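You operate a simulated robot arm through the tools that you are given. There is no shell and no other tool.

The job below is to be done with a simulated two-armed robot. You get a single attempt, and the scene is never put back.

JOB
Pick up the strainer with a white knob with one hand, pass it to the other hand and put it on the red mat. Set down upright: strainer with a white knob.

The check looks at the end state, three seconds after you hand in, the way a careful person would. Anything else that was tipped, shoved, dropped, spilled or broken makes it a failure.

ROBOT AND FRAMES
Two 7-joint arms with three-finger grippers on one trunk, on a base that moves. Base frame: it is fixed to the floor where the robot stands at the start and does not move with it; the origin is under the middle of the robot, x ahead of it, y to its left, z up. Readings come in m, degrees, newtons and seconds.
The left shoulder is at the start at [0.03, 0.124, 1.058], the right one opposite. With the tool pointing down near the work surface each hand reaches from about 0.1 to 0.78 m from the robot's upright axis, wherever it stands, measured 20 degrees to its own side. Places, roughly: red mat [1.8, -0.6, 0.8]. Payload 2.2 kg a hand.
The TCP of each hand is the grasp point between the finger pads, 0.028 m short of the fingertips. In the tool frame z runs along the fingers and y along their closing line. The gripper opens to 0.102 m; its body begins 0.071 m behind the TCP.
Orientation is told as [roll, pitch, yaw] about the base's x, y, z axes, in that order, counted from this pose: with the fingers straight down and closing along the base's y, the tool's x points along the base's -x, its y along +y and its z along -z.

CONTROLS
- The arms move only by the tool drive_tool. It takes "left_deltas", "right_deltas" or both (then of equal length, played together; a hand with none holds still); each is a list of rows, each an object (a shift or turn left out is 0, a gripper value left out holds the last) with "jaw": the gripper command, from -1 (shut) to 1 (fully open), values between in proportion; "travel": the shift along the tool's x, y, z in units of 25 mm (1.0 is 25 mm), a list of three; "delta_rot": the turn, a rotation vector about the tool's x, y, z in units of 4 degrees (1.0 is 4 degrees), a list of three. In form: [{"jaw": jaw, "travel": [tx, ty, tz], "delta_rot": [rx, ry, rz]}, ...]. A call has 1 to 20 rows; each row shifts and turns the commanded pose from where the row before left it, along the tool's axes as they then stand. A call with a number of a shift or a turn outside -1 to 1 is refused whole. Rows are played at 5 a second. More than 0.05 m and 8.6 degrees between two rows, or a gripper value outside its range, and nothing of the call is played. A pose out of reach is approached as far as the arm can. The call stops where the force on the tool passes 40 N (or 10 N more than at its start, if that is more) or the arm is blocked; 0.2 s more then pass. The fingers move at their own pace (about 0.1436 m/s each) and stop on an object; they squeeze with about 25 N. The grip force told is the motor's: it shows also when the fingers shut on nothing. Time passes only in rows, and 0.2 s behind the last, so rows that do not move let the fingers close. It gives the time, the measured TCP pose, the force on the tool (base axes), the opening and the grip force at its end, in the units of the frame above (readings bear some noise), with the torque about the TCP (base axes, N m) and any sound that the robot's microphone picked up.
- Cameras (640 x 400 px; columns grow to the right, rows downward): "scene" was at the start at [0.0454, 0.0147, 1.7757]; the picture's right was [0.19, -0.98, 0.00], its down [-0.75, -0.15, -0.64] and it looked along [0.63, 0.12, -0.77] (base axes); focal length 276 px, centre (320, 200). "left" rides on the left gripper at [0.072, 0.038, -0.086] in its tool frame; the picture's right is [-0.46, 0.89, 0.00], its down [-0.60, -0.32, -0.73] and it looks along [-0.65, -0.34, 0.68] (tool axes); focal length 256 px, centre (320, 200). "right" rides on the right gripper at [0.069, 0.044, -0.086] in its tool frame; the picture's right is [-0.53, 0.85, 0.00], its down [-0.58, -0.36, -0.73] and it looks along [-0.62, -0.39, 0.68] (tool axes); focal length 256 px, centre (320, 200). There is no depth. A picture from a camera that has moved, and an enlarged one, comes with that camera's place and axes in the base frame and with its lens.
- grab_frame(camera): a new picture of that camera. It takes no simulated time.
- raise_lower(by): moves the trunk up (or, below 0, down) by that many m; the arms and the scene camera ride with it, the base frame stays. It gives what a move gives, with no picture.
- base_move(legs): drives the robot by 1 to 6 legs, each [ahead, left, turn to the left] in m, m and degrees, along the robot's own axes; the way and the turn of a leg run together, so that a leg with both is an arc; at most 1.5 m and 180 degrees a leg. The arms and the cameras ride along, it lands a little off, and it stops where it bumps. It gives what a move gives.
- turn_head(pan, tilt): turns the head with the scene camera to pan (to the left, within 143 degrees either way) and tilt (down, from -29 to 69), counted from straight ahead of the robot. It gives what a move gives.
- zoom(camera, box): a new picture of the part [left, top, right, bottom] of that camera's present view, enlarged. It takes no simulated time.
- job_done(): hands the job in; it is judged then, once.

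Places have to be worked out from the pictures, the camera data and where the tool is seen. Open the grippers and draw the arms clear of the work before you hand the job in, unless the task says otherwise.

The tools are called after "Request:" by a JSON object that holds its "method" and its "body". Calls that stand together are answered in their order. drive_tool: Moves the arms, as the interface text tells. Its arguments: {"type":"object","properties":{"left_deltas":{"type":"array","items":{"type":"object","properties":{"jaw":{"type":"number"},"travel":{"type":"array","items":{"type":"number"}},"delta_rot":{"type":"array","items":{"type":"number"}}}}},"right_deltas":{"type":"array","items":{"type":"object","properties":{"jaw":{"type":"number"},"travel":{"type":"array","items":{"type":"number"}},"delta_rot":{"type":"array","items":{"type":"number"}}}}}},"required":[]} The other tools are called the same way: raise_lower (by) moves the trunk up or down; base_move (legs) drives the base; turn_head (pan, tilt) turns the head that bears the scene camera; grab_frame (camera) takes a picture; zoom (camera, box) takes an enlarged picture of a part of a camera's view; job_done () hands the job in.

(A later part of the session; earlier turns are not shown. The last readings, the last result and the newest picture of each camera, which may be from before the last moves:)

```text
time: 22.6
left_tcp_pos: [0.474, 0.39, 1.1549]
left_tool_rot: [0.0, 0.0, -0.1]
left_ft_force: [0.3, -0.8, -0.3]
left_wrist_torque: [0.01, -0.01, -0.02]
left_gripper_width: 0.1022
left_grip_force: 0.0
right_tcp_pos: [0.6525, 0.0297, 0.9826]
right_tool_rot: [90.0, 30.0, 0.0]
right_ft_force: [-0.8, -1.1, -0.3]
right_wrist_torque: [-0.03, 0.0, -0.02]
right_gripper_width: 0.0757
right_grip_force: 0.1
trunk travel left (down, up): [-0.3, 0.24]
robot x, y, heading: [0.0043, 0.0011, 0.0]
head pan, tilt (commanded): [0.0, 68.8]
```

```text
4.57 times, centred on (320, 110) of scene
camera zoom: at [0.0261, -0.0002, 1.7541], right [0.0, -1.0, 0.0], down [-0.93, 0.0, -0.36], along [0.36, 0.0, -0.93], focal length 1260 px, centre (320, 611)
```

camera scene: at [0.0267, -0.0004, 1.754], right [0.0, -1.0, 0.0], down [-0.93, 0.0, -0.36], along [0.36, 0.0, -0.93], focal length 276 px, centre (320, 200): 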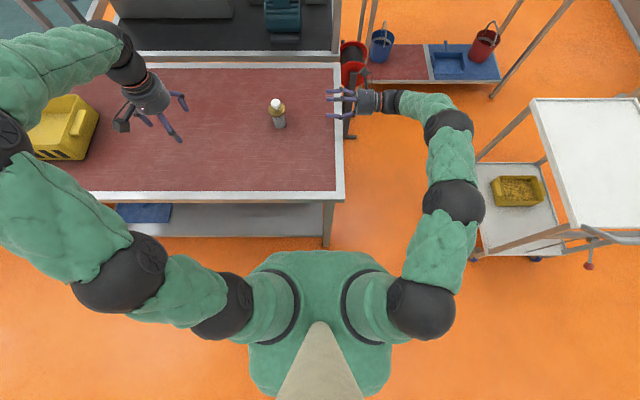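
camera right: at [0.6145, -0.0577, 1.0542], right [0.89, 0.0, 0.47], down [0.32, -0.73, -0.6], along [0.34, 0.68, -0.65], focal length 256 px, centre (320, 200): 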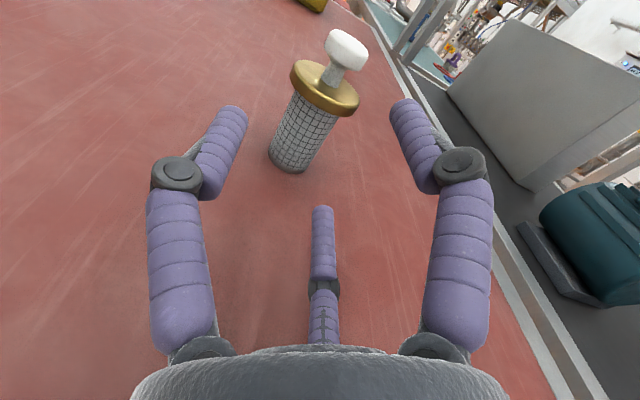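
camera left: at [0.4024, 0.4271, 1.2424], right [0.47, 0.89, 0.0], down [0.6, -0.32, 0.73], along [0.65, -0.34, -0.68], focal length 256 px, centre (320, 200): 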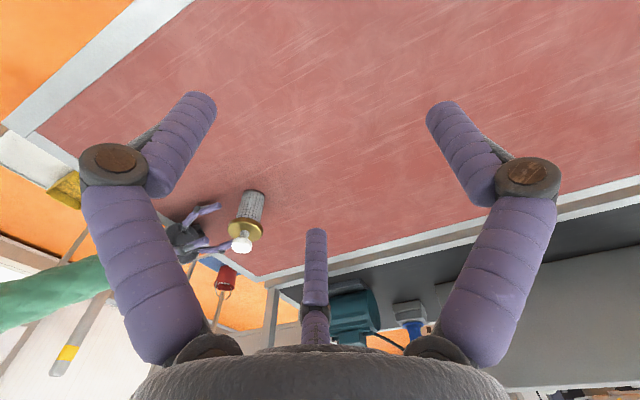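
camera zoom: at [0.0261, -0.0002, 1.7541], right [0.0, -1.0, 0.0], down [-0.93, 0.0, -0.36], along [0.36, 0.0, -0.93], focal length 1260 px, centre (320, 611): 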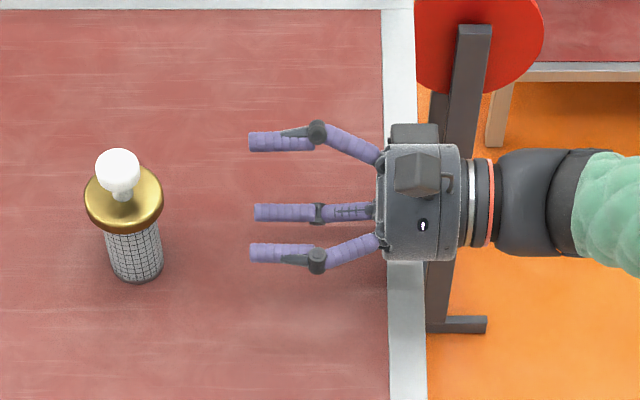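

The box now points away to the side and the view is clean. I set the hand to the grasp height with the mirrored sideways offset, then move in about 4 cm while watching the force.

Request:
{"method": "drive_tool", "body": {"right_deltas": [{"jaw": 0.49, "travel": [-0.597, -0.166, 0]}, {"travel": [-0.597, -0.166, 0]}, {"travel": [0, 0, 0.8]}, {"travel": [0, 0, 0.8]}, {}]}}

Request:
{"method": "grab_frame", "body": {"camera": "right"}}

Request:
{"method": "zoom", "body": {"camera": "left", "box": [180, 180, 280, 280]}}

Request:
{"method": "zoom", "body": {"camera": "scene", "box": [250, 80, 350, 145]}}

```text
time: 23.8
left_tcp_pos: [0.4747, 0.3902, 1.1552]
left_tool_rot: [-0.1, 0.1, 0.1]
left_ft_force: [0.8, -0.1, 0.6]
left_wrist_torque: [0.0, -0.02, 0.0]
left_gripper_width: 0.1023
left_grip_force: 0.0
right_tcp_pos: [0.6744, 0.0691, 0.9607]
right_tool_rot: [89.9, 30.0, 0.1]
right_ft_force: [0.7, 0.6, 0.5]
right_wrist_torque: [0.05, 0.01, -0.03]
right_gripper_width: 0.0761
right_grip_force: 0.1
trunk travel left (down, up): [-0.3, 0.24]
robot x, y, heading: [-0.0031, 0.0016, 0.0]
head pan, tilt (commanded): [0.0, 68.8]
```

```text
taken
camera right: at [0.6364, -0.0173, 1.0319], right [0.89, 0.0, 0.46], down [0.32, -0.73, -0.6], along [0.34, 0.68, -0.65], focal length 256 px, centre (320, 200)
```

right: 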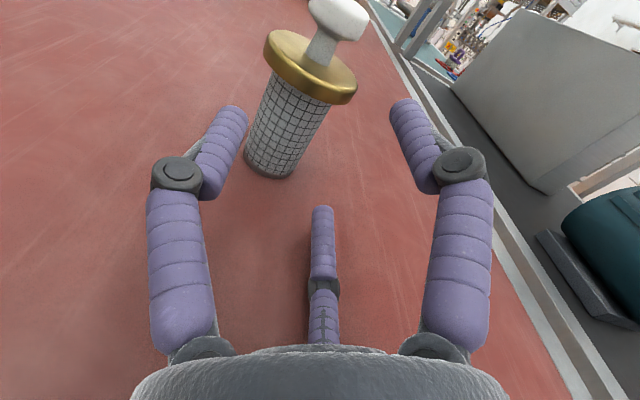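

```text
4.00 times, centred on (230, 230) of left
camera zoom: at [0.4031, 0.4274, 1.242], right [0.47, 0.89, 0.0], down [0.6, -0.32, 0.73], along [0.65, -0.34, -0.68], focal length 1024 px, centre (680, 80)
```

zoom: 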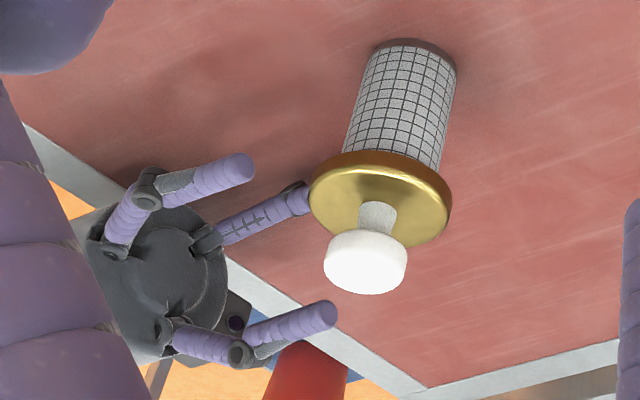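

```text
6.15 times, centred on (300, 112) of scene
camera zoom: at [0.026, -0.0005, 1.7541], right [0.0, -1.0, 0.0], down [-0.93, 0.0, -0.36], along [0.36, 0.0, -0.93], focal length 1696 px, centre (443, 738)
```

zoom: 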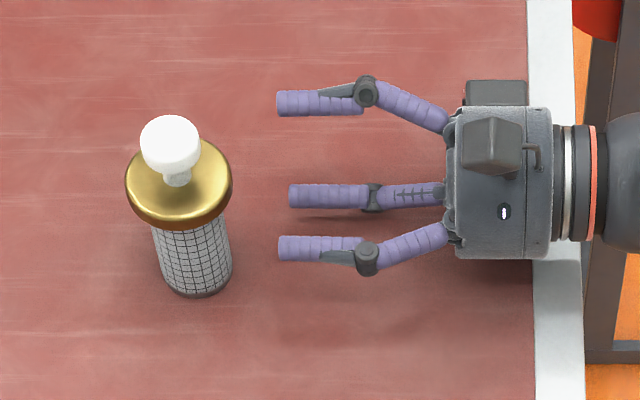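

There's no contact now. I zoom with the right wrist camera to check height and sideways alignment before the last approach.

Request:
{"method": "zoom", "body": {"camera": "right", "box": [190, 0, 440, 190]}}

```text
2.11 times, centred on (315, 95) of right
camera zoom: at [0.6364, -0.0173, 1.0319], right [0.89, 0.0, 0.46], down [0.32, -0.73, -0.6], along [0.34, 0.68, -0.65], focal length 539 px, centre (330, 421)
```

zoom: 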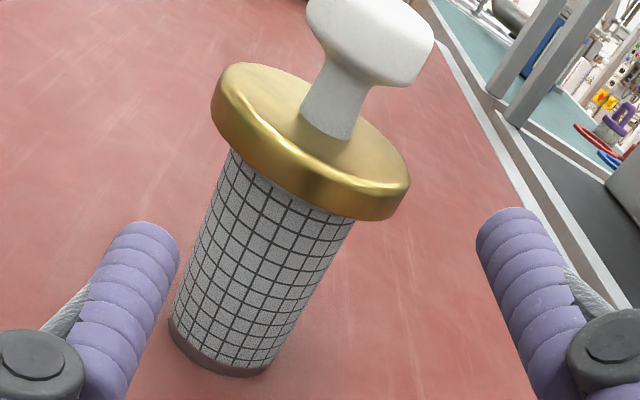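

The alignment is within a few millimetres. I raise the hand 2 mm and move in another 5 cm so the fingers start to straddle the body, then re-check.

Request:
{"method": "drive_tool", "body": {"right_deltas": [{"travel": [0.04, 0.07, 0]}, {"travel": [0, 0, 0.7]}, {"travel": [0, 0, 0.7]}, {"travel": [0, 0, 0.6]}, {}]}}

Request:
{"method": "grab_frame", "body": {"camera": "right"}}

Request:
{"method": "zoom", "body": {"camera": "left", "box": [190, 170, 280, 270]}}

Request:
{"method": "zoom", "body": {"camera": "scene", "box": [250, 80, 350, 145]}}

```text
time: 24.9
left_tcp_pos: [0.4756, 0.3907, 1.1566]
left_tool_rot: [0.1, 0.0, 0.0]
left_ft_force: [0.3, 0.3, 0.5]
left_wrist_torque: [-0.01, -0.01, 0.0]
left_gripper_width: 0.1018
left_grip_force: 0.1
right_tcp_pos: [0.6743, 0.1204, 0.9626]
right_tool_rot: [90.1, 30.1, 0.0]
right_ft_force: [-0.6, -0.5, -0.2]
right_wrist_torque: [0.01, 0.02, 0.01]
right_gripper_width: 0.0757
right_grip_force: 0.0
trunk travel left (down, up): [-0.3, 0.24]
robot x, y, heading: [-0.0017, -0.0019, 0.0]
head pan, tilt (commanded): [0.0, 68.8]
```

```text
taken
camera right: at [0.6363, 0.0326, 1.0342], right [0.89, 0.0, 0.46], down [0.32, -0.73, -0.6], along [0.34, 0.68, -0.65], focal length 256 px, centre (320, 200)
```

right: 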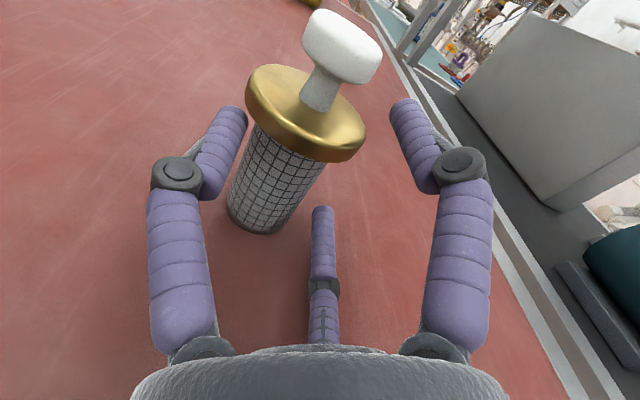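

```text
4.00 times, centred on (235, 220) of left
camera zoom: at [0.4032, 0.4273, 1.242], right [0.47, 0.89, 0.0], down [0.6, -0.32, 0.73], along [0.65, -0.34, -0.68], focal length 1024 px, centre (660, 120)
```

zoom: 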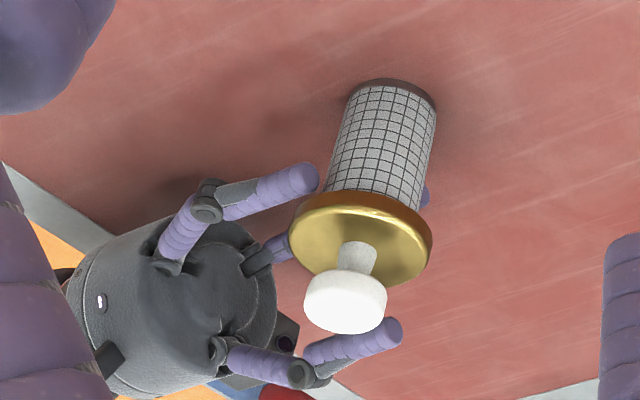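

```text
6.15 times, centred on (300, 112) of scene
camera zoom: at [0.0261, -0.0006, 1.7541], right [0.0, -1.0, 0.0], down [-0.93, 0.0, -0.36], along [0.36, 0.0, -0.93], focal length 1696 px, centre (443, 738)
```

zoom: 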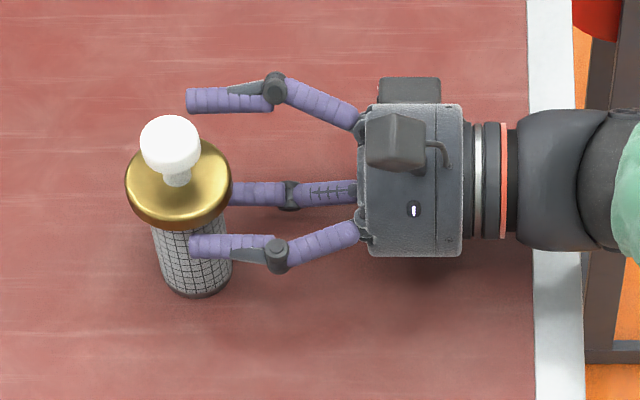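

The straddle geometry looks right in all views, and the single finger sits just under the flange. I nudge −3 mm in X and −2 mm in Z and make the last 2.5 cm of approach.

Request:
{"method": "drive_tool", "body": {"right_deltas": [{"travel": [0.064, -0.129, 0]}, {"travel": [0, 0, 0.5]}, {"travel": [0, 0, 0.5]}, {}]}}

Request:
{"method": "grab_frame", "body": {"camera": "right"}}

Request:
{"method": "zoom", "body": {"camera": "left", "box": [190, 170, 280, 270]}}

Request:
{"method": "zoom", "body": {"camera": "scene", "box": [250, 80, 350, 145]}}

```text
time: 25.9
left_tcp_pos: [0.4752, 0.3903, 1.1563]
left_tool_rot: [0.0, -0.1, 0.0]
left_ft_force: [0.5, 0.5, -0.3]
left_wrist_torque: [0.03, 0.0, 0.0]
left_gripper_width: 0.1022
left_grip_force: 0.1
right_tcp_pos: [0.6703, 0.1443, 0.9608]
right_tool_rot: [90.0, 30.0, -0.1]
right_ft_force: [0.4, 0.0, -0.5]
right_wrist_torque: [0.03, 0.01, -0.01]
right_gripper_width: 0.0757
right_grip_force: 0.1
trunk travel left (down, up): [-0.3, 0.24]
robot x, y, heading: [-0.0038, 0.0024, 0.1]
head pan, tilt (commanded): [0.0, 68.8]
```

```text
taken
camera right: at [0.6329, 0.0576, 1.0321], right [0.89, 0.0, 0.46], down [0.32, -0.73, -0.6], along [0.34, 0.68, -0.65], focal length 256 px, centre (320, 200)
```

right: 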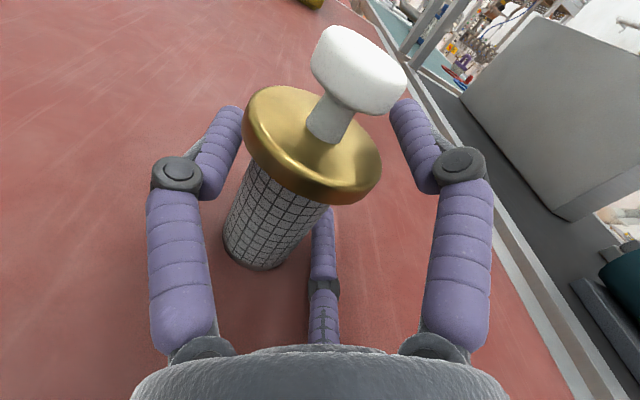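

```text
4.00 times, centred on (235, 220) of left
camera zoom: at [0.4032, 0.4275, 1.2419], right [0.47, 0.89, 0.0], down [0.6, -0.32, 0.73], along [0.65, -0.34, -0.68], focal length 1024 px, centre (660, 120)
```

zoom: 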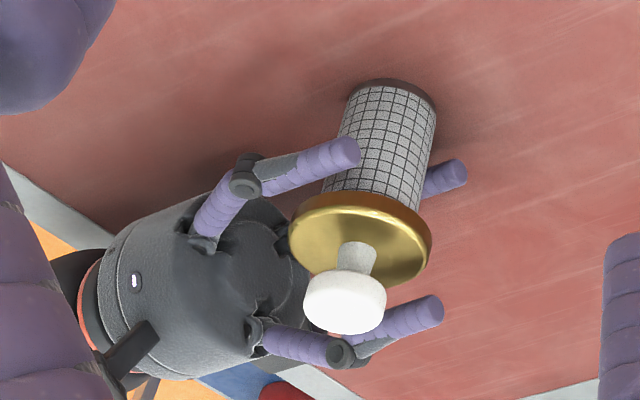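

```text
6.15 times, centred on (300, 112) of scene
camera zoom: at [0.0261, -0.0003, 1.7541], right [0.0, -1.0, 0.0], down [-0.93, 0.0, -0.36], along [0.36, 0.0, -0.93], focal length 1696 px, centre (443, 738)
```

zoom: 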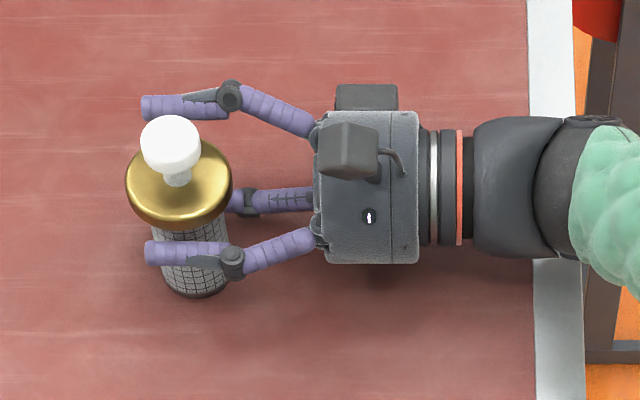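

All three fingers are around the strainer and nothing is touching it. I close the right gripper gradually and watch the opening and force.

Request:
{"method": "drive_tool", "body": {"right_deltas": [{"jaw": 0.35}, {"jaw": 0.25}, {"jaw": 0.2}, {"jaw": 0.2}]}}

Request:
{"method": "zoom", "body": {"camera": "left", "box": [190, 170, 280, 270]}}

Request:
{"method": "grab_frame", "body": {"camera": "right"}}

```text
time: 26.9
left_tcp_pos: [0.4747, 0.3887, 1.1554]
left_tool_rot: [0.1, -0.1, 0.0]
left_ft_force: [0.4, -0.1, -0.3]
left_wrist_torque: [-0.02, -0.01, 0.03]
left_gripper_width: 0.1021
left_grip_force: 0.0
right_tcp_pos: [0.6716, 0.1447, 0.9623]
right_tool_rot: [90.1, 30.0, 0.0]
right_ft_force: [0.5, -0.4, 0.0]
right_wrist_torque: [0.03, -0.02, -0.04]
right_gripper_width: 0.0616
right_grip_force: 0.5
trunk travel left (down, up): [-0.3, 0.24]
robot x, y, heading: [0.002, 0.0008, 0.0]
head pan, tilt (commanded): [0.0, 68.8]
```

```text
4.00 times, centred on (235, 220) of left
camera zoom: at [0.4031, 0.4276, 1.2419], right [0.46, 0.89, 0.0], down [0.6, -0.32, 0.73], along [0.65, -0.34, -0.68], focal length 1024 px, centre (660, 120)
```

zoom: 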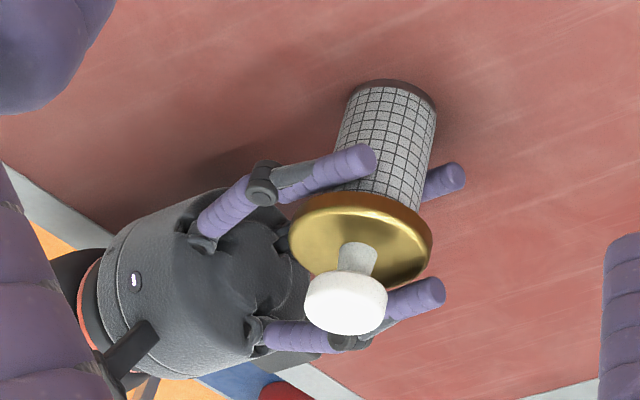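

```text
taken
camera right: at [0.6328, 0.0576, 1.032], right [0.89, 0.0, 0.46], down [0.32, -0.73, -0.6], along [0.34, 0.68, -0.65], focal length 256 px, centre (320, 200)
```

right: 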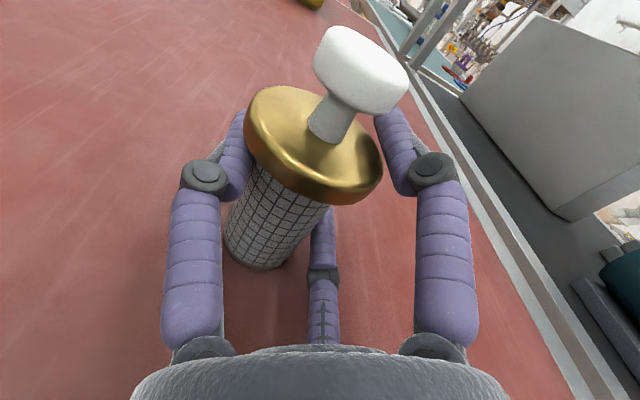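

Contact is just starting: width 0.0616, grip 0.5 N. I keep closing in small steps.

Request:
{"method": "drive_tool", "body": {"right_deltas": [{"jaw": 0.15}, {"jaw": 0.1}, {"jaw": 0.05}, {"jaw": 0.05}]}}

Request:
{"method": "zoom", "body": {"camera": "left", "box": [190, 170, 280, 270]}}

Request:
{"method": "grab_frame", "body": {"camera": "right"}}

Request:
{"method": "zoom", "body": {"camera": "scene", "box": [250, 80, 350, 145]}}

```text
time: 27.9
left_tcp_pos: [0.4754, 0.3896, 1.1546]
left_tool_rot: [0.0, 0.0, 0.0]
left_ft_force: [-0.2, 0.1, -0.6]
left_wrist_torque: [0.03, 0.04, -0.02]
left_gripper_width: 0.1019
left_grip_force: 0.1
right_tcp_pos: [0.6704, 0.1433, 0.961]
right_tool_rot: [90.0, 30.0, 0.0]
right_ft_force: [0.9, 0.0, -0.8]
right_wrist_torque: [-0.05, -0.04, 0.0]
right_gripper_width: 0.058
right_grip_force: 3.3
trunk travel left (down, up): [-0.3, 0.24]
robot x, y, heading: [0.0027, -0.0002, 0.0]
head pan, tilt (commanded): [0.0, 68.8]
```

```text
4.00 times, centred on (235, 220) of left
camera zoom: at [0.4032, 0.4276, 1.2419], right [0.46, 0.89, 0.0], down [0.6, -0.32, 0.73], along [0.65, -0.34, -0.68], focal length 1024 px, centre (660, 120)
```

zoom: 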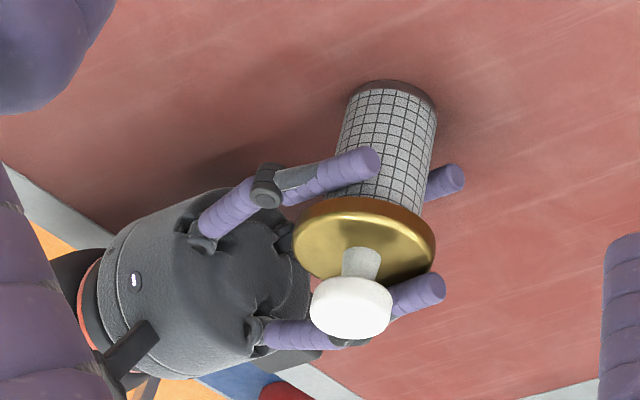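

```text
taken
camera right: at [0.6329, 0.0575, 1.0319], right [0.89, 0.0, 0.46], down [0.32, -0.73, -0.6], along [0.34, 0.68, -0.65], focal length 256 px, centre (320, 200)
```

right: 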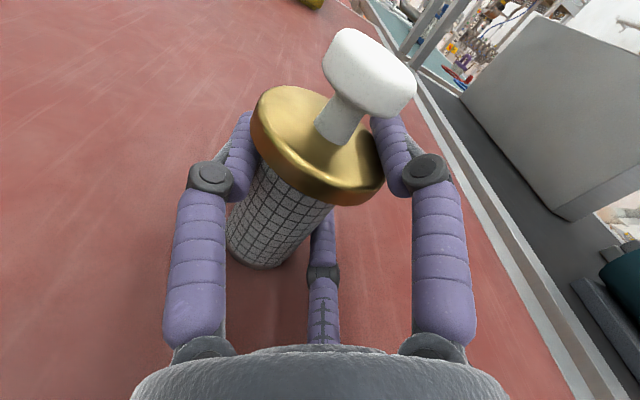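

```text
6.15 times, centred on (300, 112) of scene
camera zoom: at [0.0262, -0.0002, 1.7541], right [0.0, -1.0, 0.0], down [-0.93, 0.0, -0.36], along [0.36, 0.0, -0.93], focal length 1696 px, centre (443, 738)
```

zoom: 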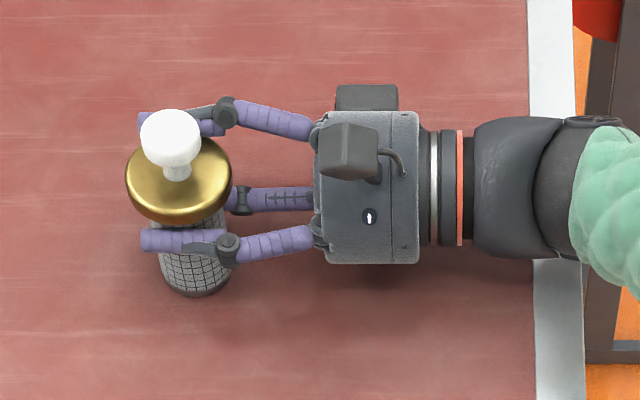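

The object is gripped (3.3 N) and the knob has leaned slightly toward +X, as expected from the three-finger geometry. I tighten more and check the lean.

Request:
{"method": "drive_tool", "body": {"right_deltas": [{"jaw": -0.05}, {"jaw": -0.15}, {"jaw": -0.25}, {"jaw": -0.25}]}}

Request:
{"method": "zoom", "body": {"camera": "left", "box": [190, 170, 280, 270]}}

Request:
{"method": "grab_frame", "body": {"camera": "right"}}

Request:
{"method": "zoom", "body": {"camera": "scene", "box": [250, 80, 350, 145]}}

```text
time: 28.9
left_tcp_pos: [0.476, 0.3896, 1.156]
left_tool_rot: [0.0, -0.1, 0.0]
left_ft_force: [0.0, 0.7, -0.7]
left_wrist_torque: [0.01, 0.0, 0.01]
left_gripper_width: 0.1021
left_grip_force: 0.1
right_tcp_pos: [0.671, 0.1429, 0.962]
right_tool_rot: [90.1, 29.8, 0.1]
right_ft_force: [3.4, -0.6, 8.5]
right_wrist_torque: [0.01, -0.27, 0.0]
right_gripper_width: 0.0511
right_grip_force: 24.6
trunk travel left (down, up): [-0.3, 0.24]
robot x, y, heading: [-0.0021, -0.0009, -0.2]
head pan, tilt (commanded): [0.0, 68.8]
```

```text
4.00 times, centred on (235, 220) of left
camera zoom: at [0.4028, 0.4274, 1.2422], right [0.46, 0.89, 0.0], down [0.6, -0.32, 0.73], along [0.65, -0.34, -0.68], focal length 1024 px, centre (660, 120)
```

zoom: 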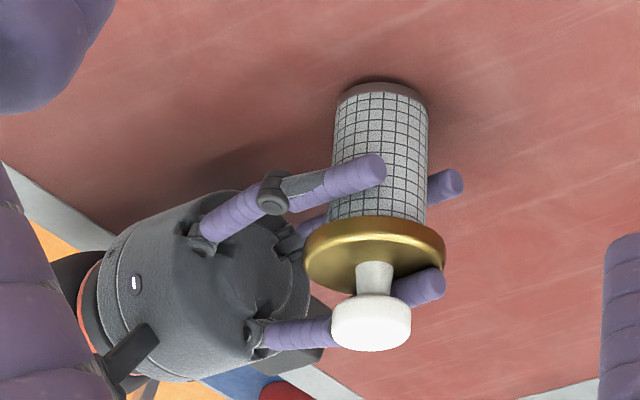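

```text
taken
camera right: at [0.6331, 0.0571, 1.0333], right [0.88, 0.0, 0.47], down [0.32, -0.73, -0.6], along [0.34, 0.68, -0.65], focal length 256 px, centre (320, 200)
```

right: 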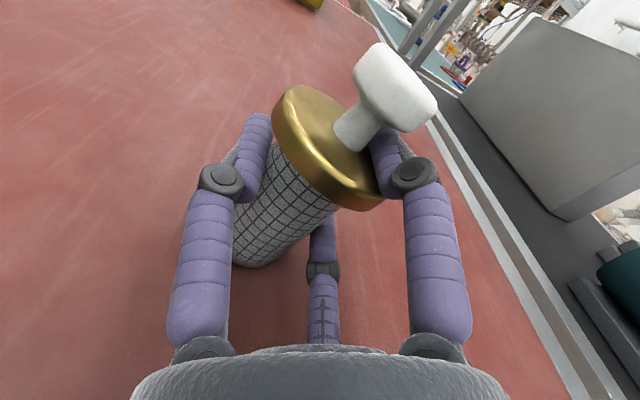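

```text
6.15 times, centred on (300, 112) of scene
camera zoom: at [0.0256, -0.0004, 1.7541], right [0.0, -1.0, 0.0], down [-0.93, 0.0, -0.36], along [0.36, 0.0, -0.93], focal length 1696 px, centre (443, 738)
```

zoom: 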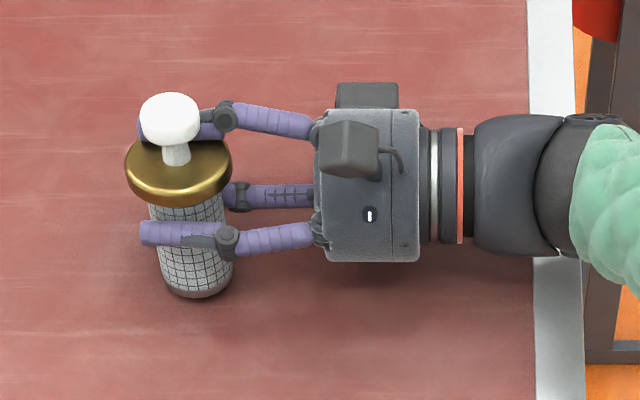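

It's firmly gripped at 24.6 N with three contacts, and the object leans about 17° toward +X in the hand. I'll lift it 5 cm off the bench and then roll the wrist to bring it back upright.

Request:
{"method": "drive_tool", "body": {"right_deltas": [{"jaw": -1, "travel": [0.25, 0.433, 0]}, {"travel": [0.25, 0.433, 0]}, {"travel": [0.25, 0.433, 0]}, {"travel": [0.25, 0.433, 0]}, {}]}}

Request:
{"method": "zoom", "body": {"camera": "left", "box": [190, 170, 290, 280]}}

Request:
{"method": "grab_frame", "body": {"camera": "right"}}

Request:
{"method": "zoom", "body": {"camera": "scene", "box": [250, 70, 350, 135]}}

```text
time: 30.1
left_tcp_pos: [0.4761, 0.3907, 1.1547]
left_tool_rot: [0.0, -0.1, 0.0]
left_ft_force: [0.1, 0.1, 0.1]
left_wrist_torque: [0.02, -0.02, 0.01]
left_gripper_width: 0.1023
left_grip_force: 0.1
right_tcp_pos: [0.6714, 0.146, 1.0114]
right_tool_rot: [90.1, 30.1, 0.0]
right_ft_force: [-0.6, 0.0, -1.2]
right_wrist_torque: [0.03, -0.02, 0.04]
right_gripper_width: 0.0501
right_grip_force: 24.6
trunk travel left (down, up): [-0.3, 0.24]
robot x, y, heading: [-0.0025, 0.0047, 0.1]
head pan, tilt (commanded): [0.0, 68.8]
```

```text
3.64 times, centred on (240, 225) of left
camera zoom: at [0.4035, 0.4277, 1.2417], right [0.46, 0.89, 0.0], down [0.6, -0.32, 0.73], along [0.65, -0.34, -0.68], focal length 931 px, centre (611, 109)
```

zoom: 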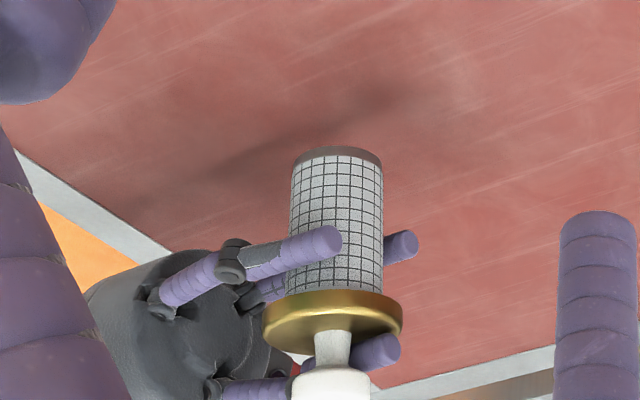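

```text
taken
camera right: at [0.6332, 0.0578, 1.0821], right [0.89, 0.0, 0.46], down [0.32, -0.73, -0.6], along [0.34, 0.68, -0.65], focal length 256 px, centre (320, 200)
```

right: 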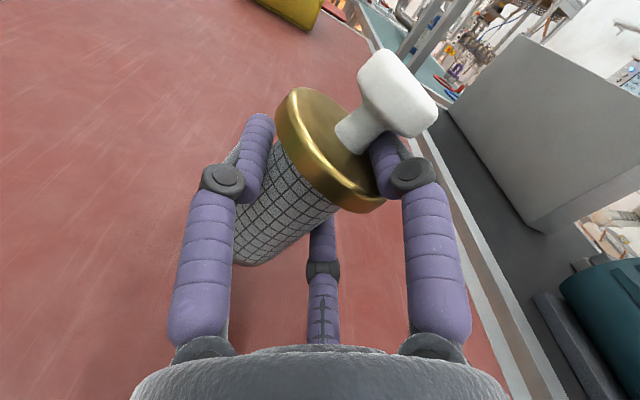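

```text
6.15 times, centred on (300, 102) of scene
camera zoom: at [0.0265, -0.0001, 1.754], right [0.0, -1.0, 0.0], down [-0.93, 0.0, -0.36], along [0.36, 0.0, -0.93], focal length 1696 px, centre (443, 800)
```

zoom: 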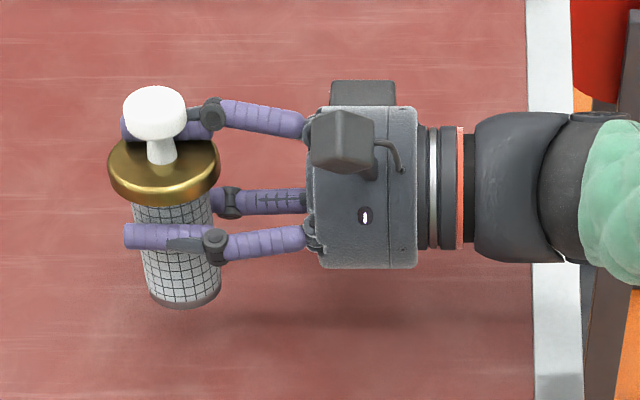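

It lifted cleanly. I now roll the right wrist about −18° to bring the strainer upright.

Request:
{"method": "drive_tool", "body": {"right_deltas": [{"delta_rot": [0, 0, -0.9]}, {"delta_rot": [0, 0, -0.9]}, {"delta_rot": [0, 0, -0.9]}, {"delta_rot": [0, 0, -0.9]}, {"delta_rot": [0, 0, -0.9]}, {}]}}

Request:
{"method": "zoom", "body": {"camera": "left", "box": [180, 170, 300, 300]}}

Request:
{"method": "grab_frame", "body": {"camera": "right"}}

Request:
{"method": "zoom", "body": {"camera": "scene", "box": [250, 70, 350, 135]}}

```text
time: 31.6
left_tcp_pos: [0.4758, 0.3912, 1.1561]
left_tool_rot: [0.0, 0.0, 0.0]
left_ft_force: [0.4, -0.9, 0.1]
left_wrist_torque: [-0.01, 0.0, -0.02]
left_gripper_width: 0.1019
left_grip_force: 0.2
right_tcp_pos: [0.6704, 0.1444, 1.0106]
right_tool_rot: [90.0, 12.0, 0.0]
right_ft_force: [0.3, -0.2, -1.4]
right_wrist_torque: [0.0, 0.02, -0.01]
right_gripper_width: 0.0501
right_grip_force: 25.1
trunk travel left (down, up): [-0.3, 0.24]
robot x, y, heading: [-0.0025, -0.0003, 0.2]
head pan, tilt (commanded): [0.0, 68.8]
```

```text
3.08 times, centred on (240, 235) of left
camera zoom: at [0.4033, 0.4276, 1.2418], right [0.46, 0.89, 0.0], down [0.6, -0.32, 0.73], along [0.65, -0.34, -0.68], focal length 788 px, centre (566, 92)
```

zoom: 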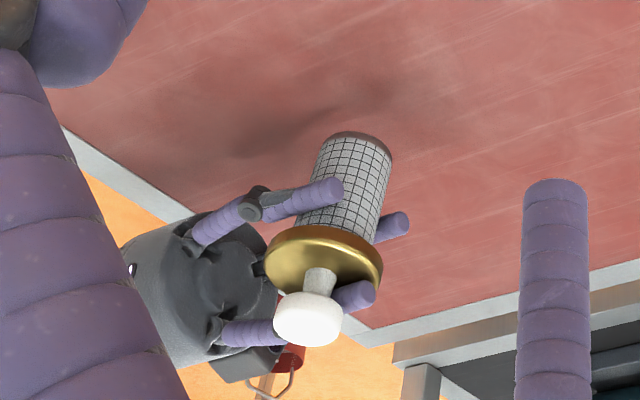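

```text
taken
camera right: at [0.6124, 0.0575, 1.0671], right [0.7, 0.0, 0.72], down [0.49, -0.73, -0.48], along [0.52, 0.68, -0.51], focal length 256 px, centre (320, 200)
```

right: 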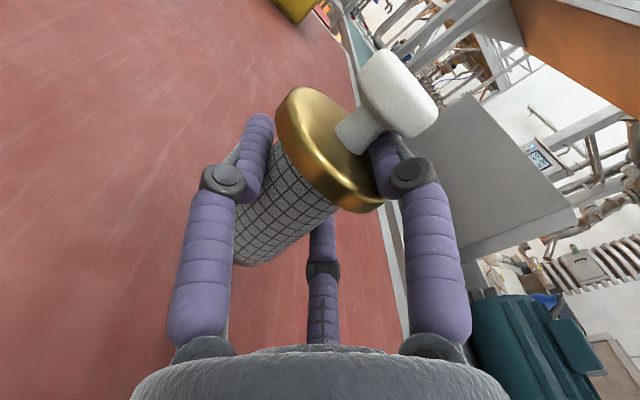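

```text
6.15 times, centred on (300, 102) of scene
camera zoom: at [0.0263, -0.0001, 1.7541], right [0.0, -1.0, 0.0], down [-0.93, 0.0, -0.36], along [0.36, 0.0, -0.93], focal length 1696 px, centre (443, 800)
```

zoom: 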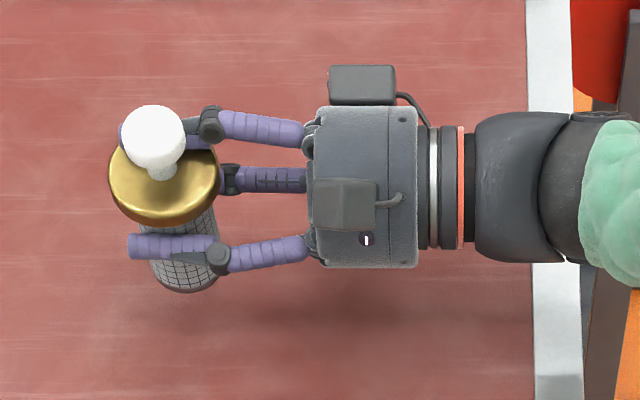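

Triangulation shows the strainer now leans about 3° the other way, with base ≈ (0.670, 0.150, 0.950) and knob top ≈ (0.664, 0.149, 1.063). I correct +3° with the right hand. At the same time I bring the left hand in high above, with a narrowed jaw.

Request:
{"method": "drive_tool", "body": {"right_deltas": [{"delta_rot": [0, 0, 0.75]}, {}, {}, {}, {}, {}, {}, {}, {}, {}, {}], "left_deltas": [{"jaw": 0.4, "travel": [0, 0, -0.8]}, {"travel": [0, 0, -0.8]}, {"travel": [0, 0, -0.8]}, {"travel": [-0.8, -0.9, 0]}, {"travel": [-0.8, -0.9, 0]}, {"travel": [-0.8, -0.9, 0]}, {"travel": [-0.8, -0.9, 0]}, {"travel": [-0.8, -0.9, 0]}, {"travel": [-0.8, -0.9, 0]}, {}, {}]}}

Request:
{"method": "grab_frame", "body": {"camera": "scene"}}

Request:
{"method": "grab_frame", "body": {"camera": "left"}}

Request:
{"method": "grab_frame", "body": {"camera": "right"}}

```text
time: 34.0
left_tcp_pos: [0.5963, 0.2548, 1.2144]
left_tool_rot: [0.0, 0.1, 0.0]
left_ft_force: [-0.3, -0.1, -0.5]
left_wrist_torque: [0.01, 0.02, -0.01]
left_gripper_width: 0.0715
left_grip_force: 0.1
right_tcp_pos: [0.6716, 0.1438, 1.0116]
right_tool_rot: [90.0, 15.1, 0.1]
right_ft_force: [0.3, -0.9, -1.7]
right_wrist_torque: [0.02, -0.02, 0.04]
right_gripper_width: 0.0502
right_grip_force: 24.7
trunk travel left (down, up): [-0.3, 0.24]
robot x, y, heading: [-0.0022, -0.0005, 0.2]
head pan, tilt (commanded): [0.0, 68.8]
```

```text
taken
camera scene: at [0.0269, -0.0006, 1.754], right [0.0, -1.0, 0.0], down [-0.93, 0.0, -0.36], along [0.36, 0.0, -0.93], focal length 276 px, centre (320, 200)
```

scene: 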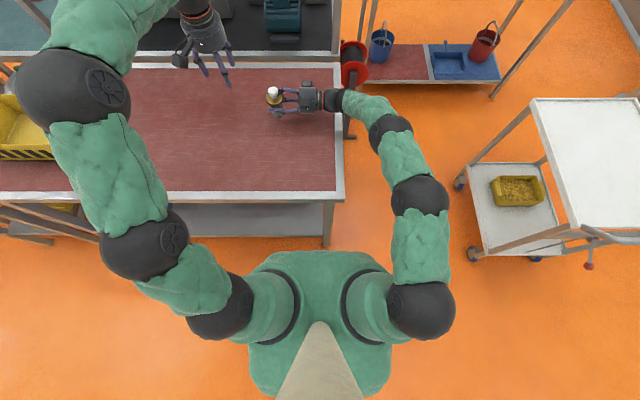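

```text
taken
camera left: at [0.5241, 0.2923, 1.3017], right [0.47, 0.89, 0.0], down [0.6, -0.32, 0.73], along [0.65, -0.34, -0.68], focal length 256 px, centre (320, 200)
```

left: 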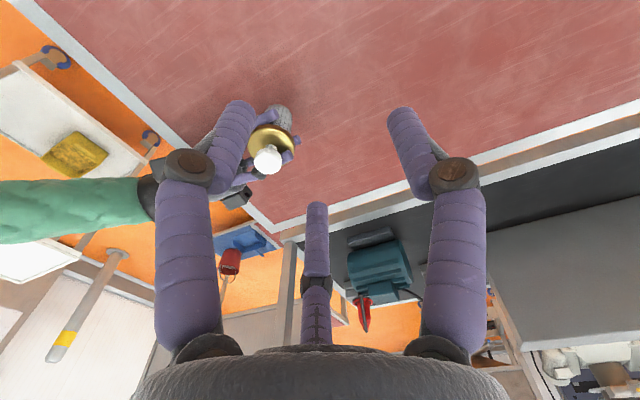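

```text
taken
camera right: at [0.616, 0.057, 1.0698], right [0.74, 0.0, 0.68], down [0.46, -0.73, -0.5], along [0.5, 0.68, -0.54], focal length 256 px, centre (320, 200)
```

right: 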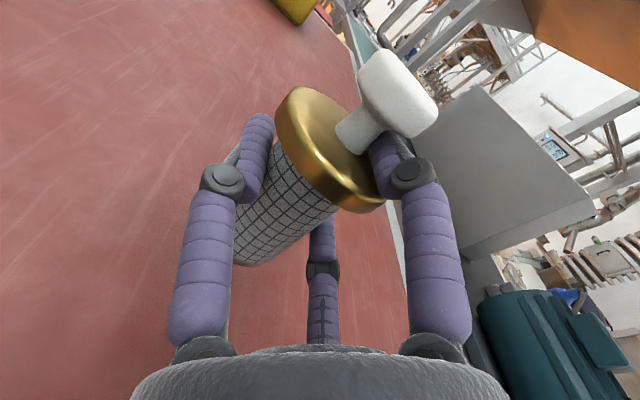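

I zoom from the left wrist and the scene camera to refine the knob position in the left hand's own frame.

Request:
{"method": "zoom", "body": {"camera": "left", "box": [215, 95, 315, 185]}}

Request:
{"method": "zoom", "body": {"camera": "scene", "box": [250, 70, 350, 135]}}

```text
4.44 times, centred on (265, 140) of left
camera zoom: at [0.5241, 0.2923, 1.3017], right [0.47, 0.89, 0.0], down [0.6, -0.32, 0.73], along [0.65, -0.34, -0.68], focal length 1138 px, centre (564, 467)
```

zoom: 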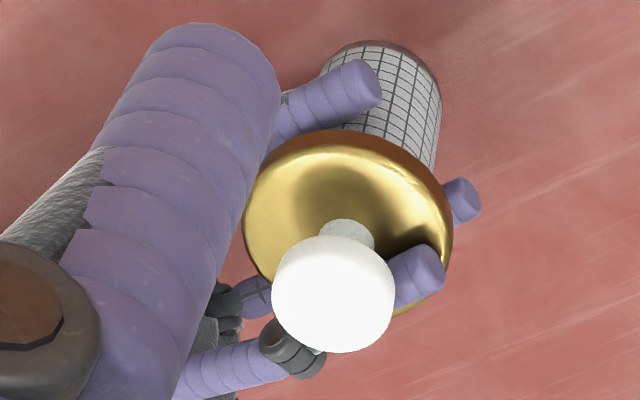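

```text
6.15 times, centred on (300, 102) of scene
camera zoom: at [0.0269, -0.0006, 1.754], right [0.0, -1.0, 0.0], down [-0.93, 0.0, -0.36], along [0.36, 0.0, -0.93], focal length 1696 px, centre (443, 800)
```

zoom: 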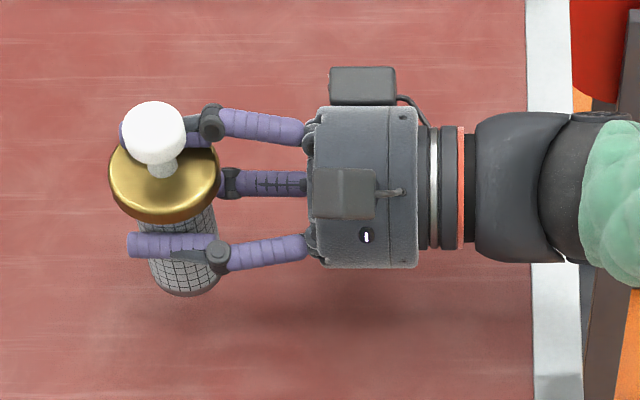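

The knob top comes out at (0.666, 0.148, 1.064). I yaw the left hand +30° so its fingers miss the right hand's upper finger and knuckle, move it over the knob, and stop with the tips still above it.

Request:
{"method": "drive_tool", "body": {"left_deltas": [{"delta_rot": [0, 0, -0.94]}, {"delta_rot": [0, 0, -0.94]}, {"delta_rot": [0, 0, -0.94]}, {"delta_rot": [0, 0, -0.94]}, {"delta_rot": [0, 0, -0.94]}, {"delta_rot": [0, 0, -0.94]}, {"delta_rot": [0, 0, -0.94]}, {"delta_rot": [0, 0, -0.92]}, {}]}}

Request:
{"method": "grab_frame", "body": {"camera": "left"}}

```text
time: 36.0
left_tcp_pos: [0.5956, 0.2563, 1.215]
left_tool_rot: [0.0, 0.0, 30.2]
left_ft_force: [-0.2, -0.1, -0.4]
left_wrist_torque: [-0.01, 0.0, 0.02]
left_gripper_width: 0.0712
left_grip_force: 0.1
right_tcp_pos: [0.67, 0.1454, 1.0112]
right_tool_rot: [89.9, 15.1, 0.0]
right_ft_force: [-0.3, -0.1, -1.4]
right_wrist_torque: [-0.05, 0.01, 0.01]
right_gripper_width: 0.05
right_grip_force: 24.7
trunk travel left (down, up): [-0.3, 0.24]
robot x, y, heading: [0.0004, 0.0002, 0.2]
head pan, tilt (commanded): [0.0, 68.8]
```

```text
taken
camera left: at [0.514, 0.2513, 1.3019], right [-0.04, 1.0, 0.0], down [0.68, 0.03, 0.73], along [0.73, 0.03, -0.68], focal length 256 px, centre (320, 200)
```

left: 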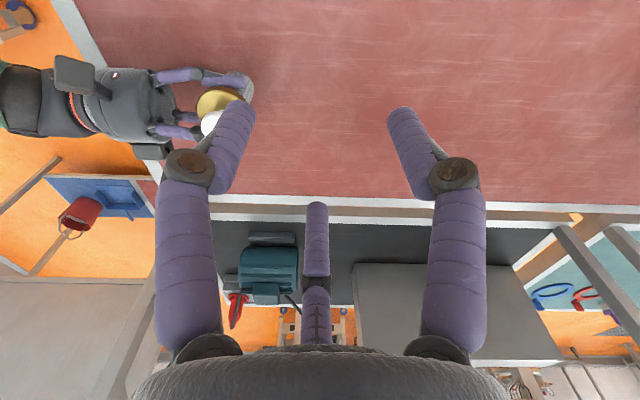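

Now I move the left hand over the knob and down to about 1.15.

Request:
{"method": "drive_tool", "body": {"left_deltas": [{"travel": [-0.05, -0.848, 0]}, {"travel": [-0.05, -0.848, 0]}, {"travel": [-0.05, -0.848, 0]}, {"travel": [-0.05, -0.848, 0]}, {"travel": [-0.05, -0.848, 0]}, {"travel": [-0.05, -0.848, 0]}, {"travel": [0, 0, 0.88]}, {"travel": [0, 0, 0.88]}, {"travel": [0, 0, 0.88]}, {}]}}

Request:
{"method": "grab_frame", "body": {"camera": "left"}}

Request:
{"method": "grab_frame", "body": {"camera": "right"}}

Request:
{"method": "grab_frame", "body": {"camera": "scene"}}

```text
time: 38.1
left_tcp_pos: [0.6642, 0.1464, 1.1488]
left_tool_rot: [-0.1, 0.0, 30.1]
left_ft_force: [-0.3, -0.2, 0.1]
left_wrist_torque: [-0.02, 0.04, 0.02]
left_gripper_width: 0.0715
left_grip_force: 0.1
right_tcp_pos: [0.6697, 0.1439, 1.0106]
right_tool_rot: [90.0, 15.0, 0.0]
right_ft_force: [-0.5, 0.7, -1.2]
right_wrist_torque: [-0.02, -0.02, -0.02]
right_gripper_width: 0.0499
right_grip_force: 24.6
trunk travel left (down, up): [-0.3, 0.24]
robot x, y, heading: [0.0005, -0.0021, -0.1]
head pan, tilt (commanded): [0.0, 68.8]
```

```text
taken
camera left: at [0.584, 0.1435, 1.2358], right [-0.04, 1.0, 0.0], down [0.68, 0.03, 0.73], along [0.73, 0.03, -0.68], focal length 256 px, centre (320, 200)
```

left: 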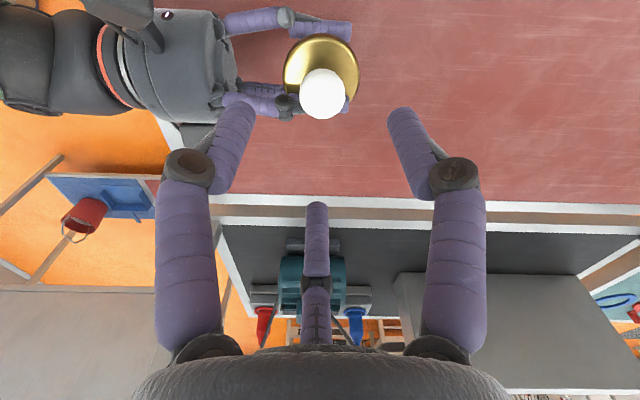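

```text
taken
camera right: at [0.6155, 0.0572, 1.0701], right [0.74, 0.0, 0.68], down [0.46, -0.73, -0.5], along [0.5, 0.68, -0.54], focal length 256 px, centre (320, 200)
```

right: 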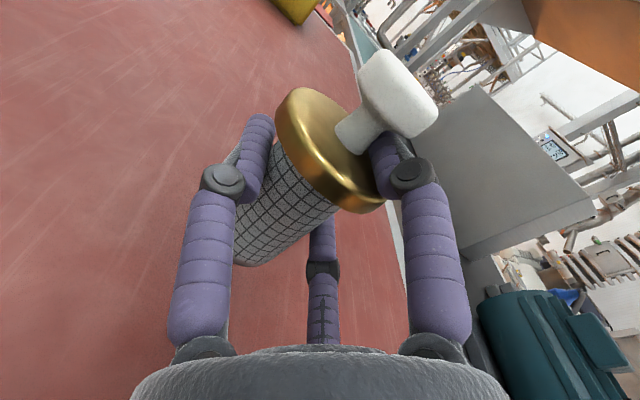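

```text
taken
camera scene: at [0.0261, -0.0005, 1.7541], right [0.0, -1.0, 0.0], down [-0.93, 0.0, -0.36], along [0.36, 0.0, -0.93], focal length 276 px, centre (320, 200)
```

scene: 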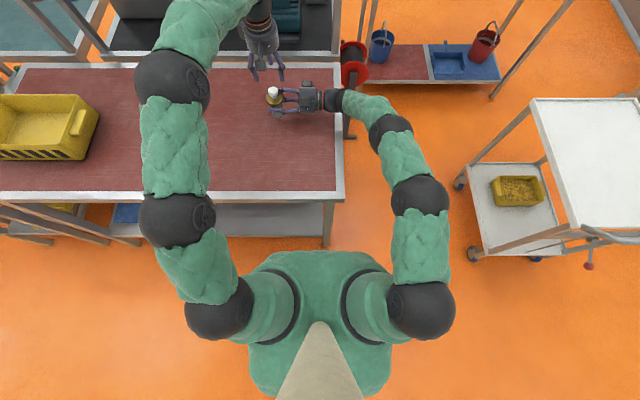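

Request:
{"method": "zoom", "body": {"camera": "left", "box": [260, 20, 380, 140]}}

Request:
{"method": "zoom", "body": {"camera": "scene", "box": [235, 50, 335, 130]}}

```text
3.33 times, centred on (320, 80) of left
camera zoom: at [0.584, 0.1435, 1.2358], right [-0.04, 1.0, 0.0], down [0.68, 0.03, 0.73], along [0.73, 0.03, -0.68], focal length 853 px, centre (320, 600)
```

zoom: 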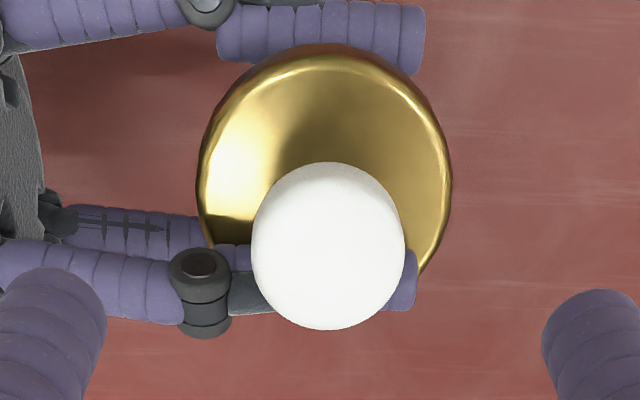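

```text
5.00 times, centred on (285, 90) of scene
camera zoom: at [0.0261, -0.0005, 1.7541], right [0.0, -1.0, 0.0], down [-0.93, 0.0, -0.36], along [0.36, 0.0, -0.93], focal length 1378 px, centre (495, 750)
```

zoom: 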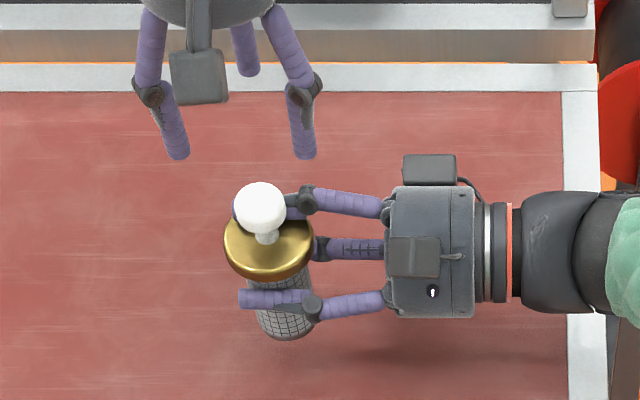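

The knob is at (0.6657, 0.1485), only 2 mm from the left TCP axis. I make that small correction and lower the left hand around the knob, with the tips staying above the right hand's upper finger.

Request:
{"method": "drive_tool", "body": {"left_deltas": [{"travel": [-0.05, 0.06, 0]}, {"travel": [0, 0, 0.67]}, {"travel": [0, 0, 0.67]}, {"travel": [0, 0, 0.67]}, {"travel": [0, 0, 0.66]}, {}]}}

Request:
{"method": "grab_frame", "body": {"camera": "left"}}

Request:
{"method": "grab_frame", "body": {"camera": "right"}}

Request:
{"method": "zoom", "body": {"camera": "scene", "box": [235, 60, 335, 130]}}

```text
time: 39.5
left_tcp_pos: [0.665, 0.1505, 1.0832]
left_tool_rot: [0.0, 0.0, 30.0]
left_ft_force: [-0.2, -0.3, 0.1]
left_wrist_torque: [-0.01, -0.03, -0.01]
left_gripper_width: 0.0714
left_grip_force: 0.1
right_tcp_pos: [0.6709, 0.1441, 1.0103]
right_tool_rot: [90.0, 15.0, 0.0]
right_ft_force: [-0.6, -0.3, -1.2]
right_wrist_torque: [-0.02, 0.01, 0.02]
right_gripper_width: 0.0499
right_grip_force: 24.7
trunk travel left (down, up): [-0.3, 0.24]
robot x, y, heading: [0.0016, -0.0, -0.0]
head pan, tilt (commanded): [0.0, 68.8]
```

```text
taken
camera left: at [0.5843, 0.1466, 1.1691], right [-0.04, 1.0, 0.0], down [0.68, 0.03, 0.73], along [0.73, 0.03, -0.68], focal length 256 px, centre (320, 200)
```

left: 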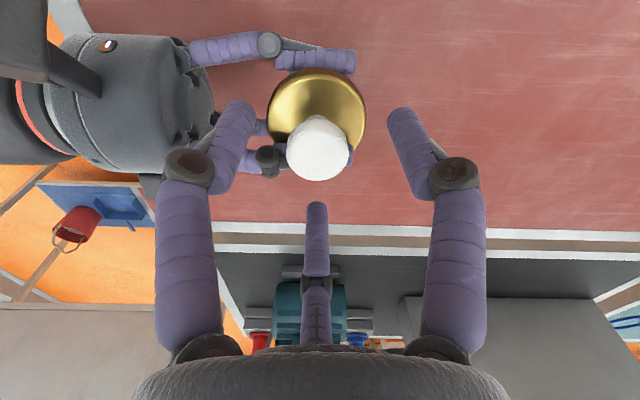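

```text
taken
camera right: at [0.6155, 0.0573, 1.0701], right [0.74, 0.0, 0.68], down [0.46, -0.73, -0.5], along [0.5, 0.68, -0.54], focal length 256 px, centre (320, 200)
```

right: 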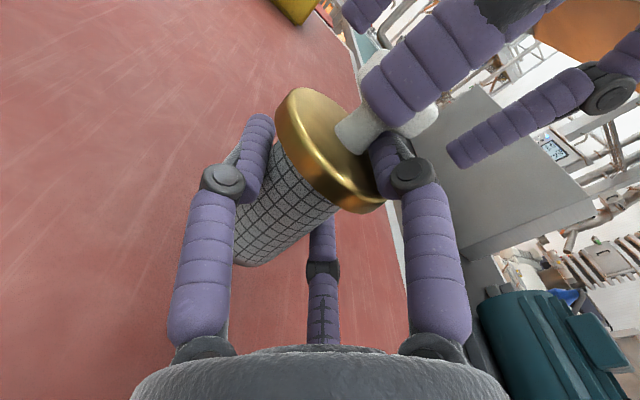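

```text
5.71 times, centred on (285, 95) of scene
camera zoom: at [0.0261, -0.0003, 1.7541], right [0.0, -1.0, 0.0], down [-0.93, 0.0, -0.36], along [0.36, 0.0, -0.93], focal length 1574 px, centre (520, 800)
```

zoom: 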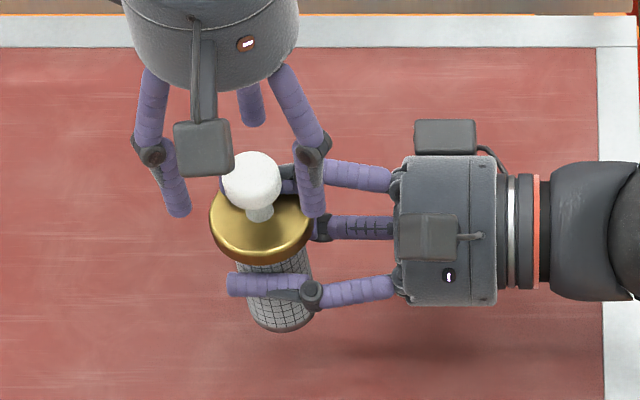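

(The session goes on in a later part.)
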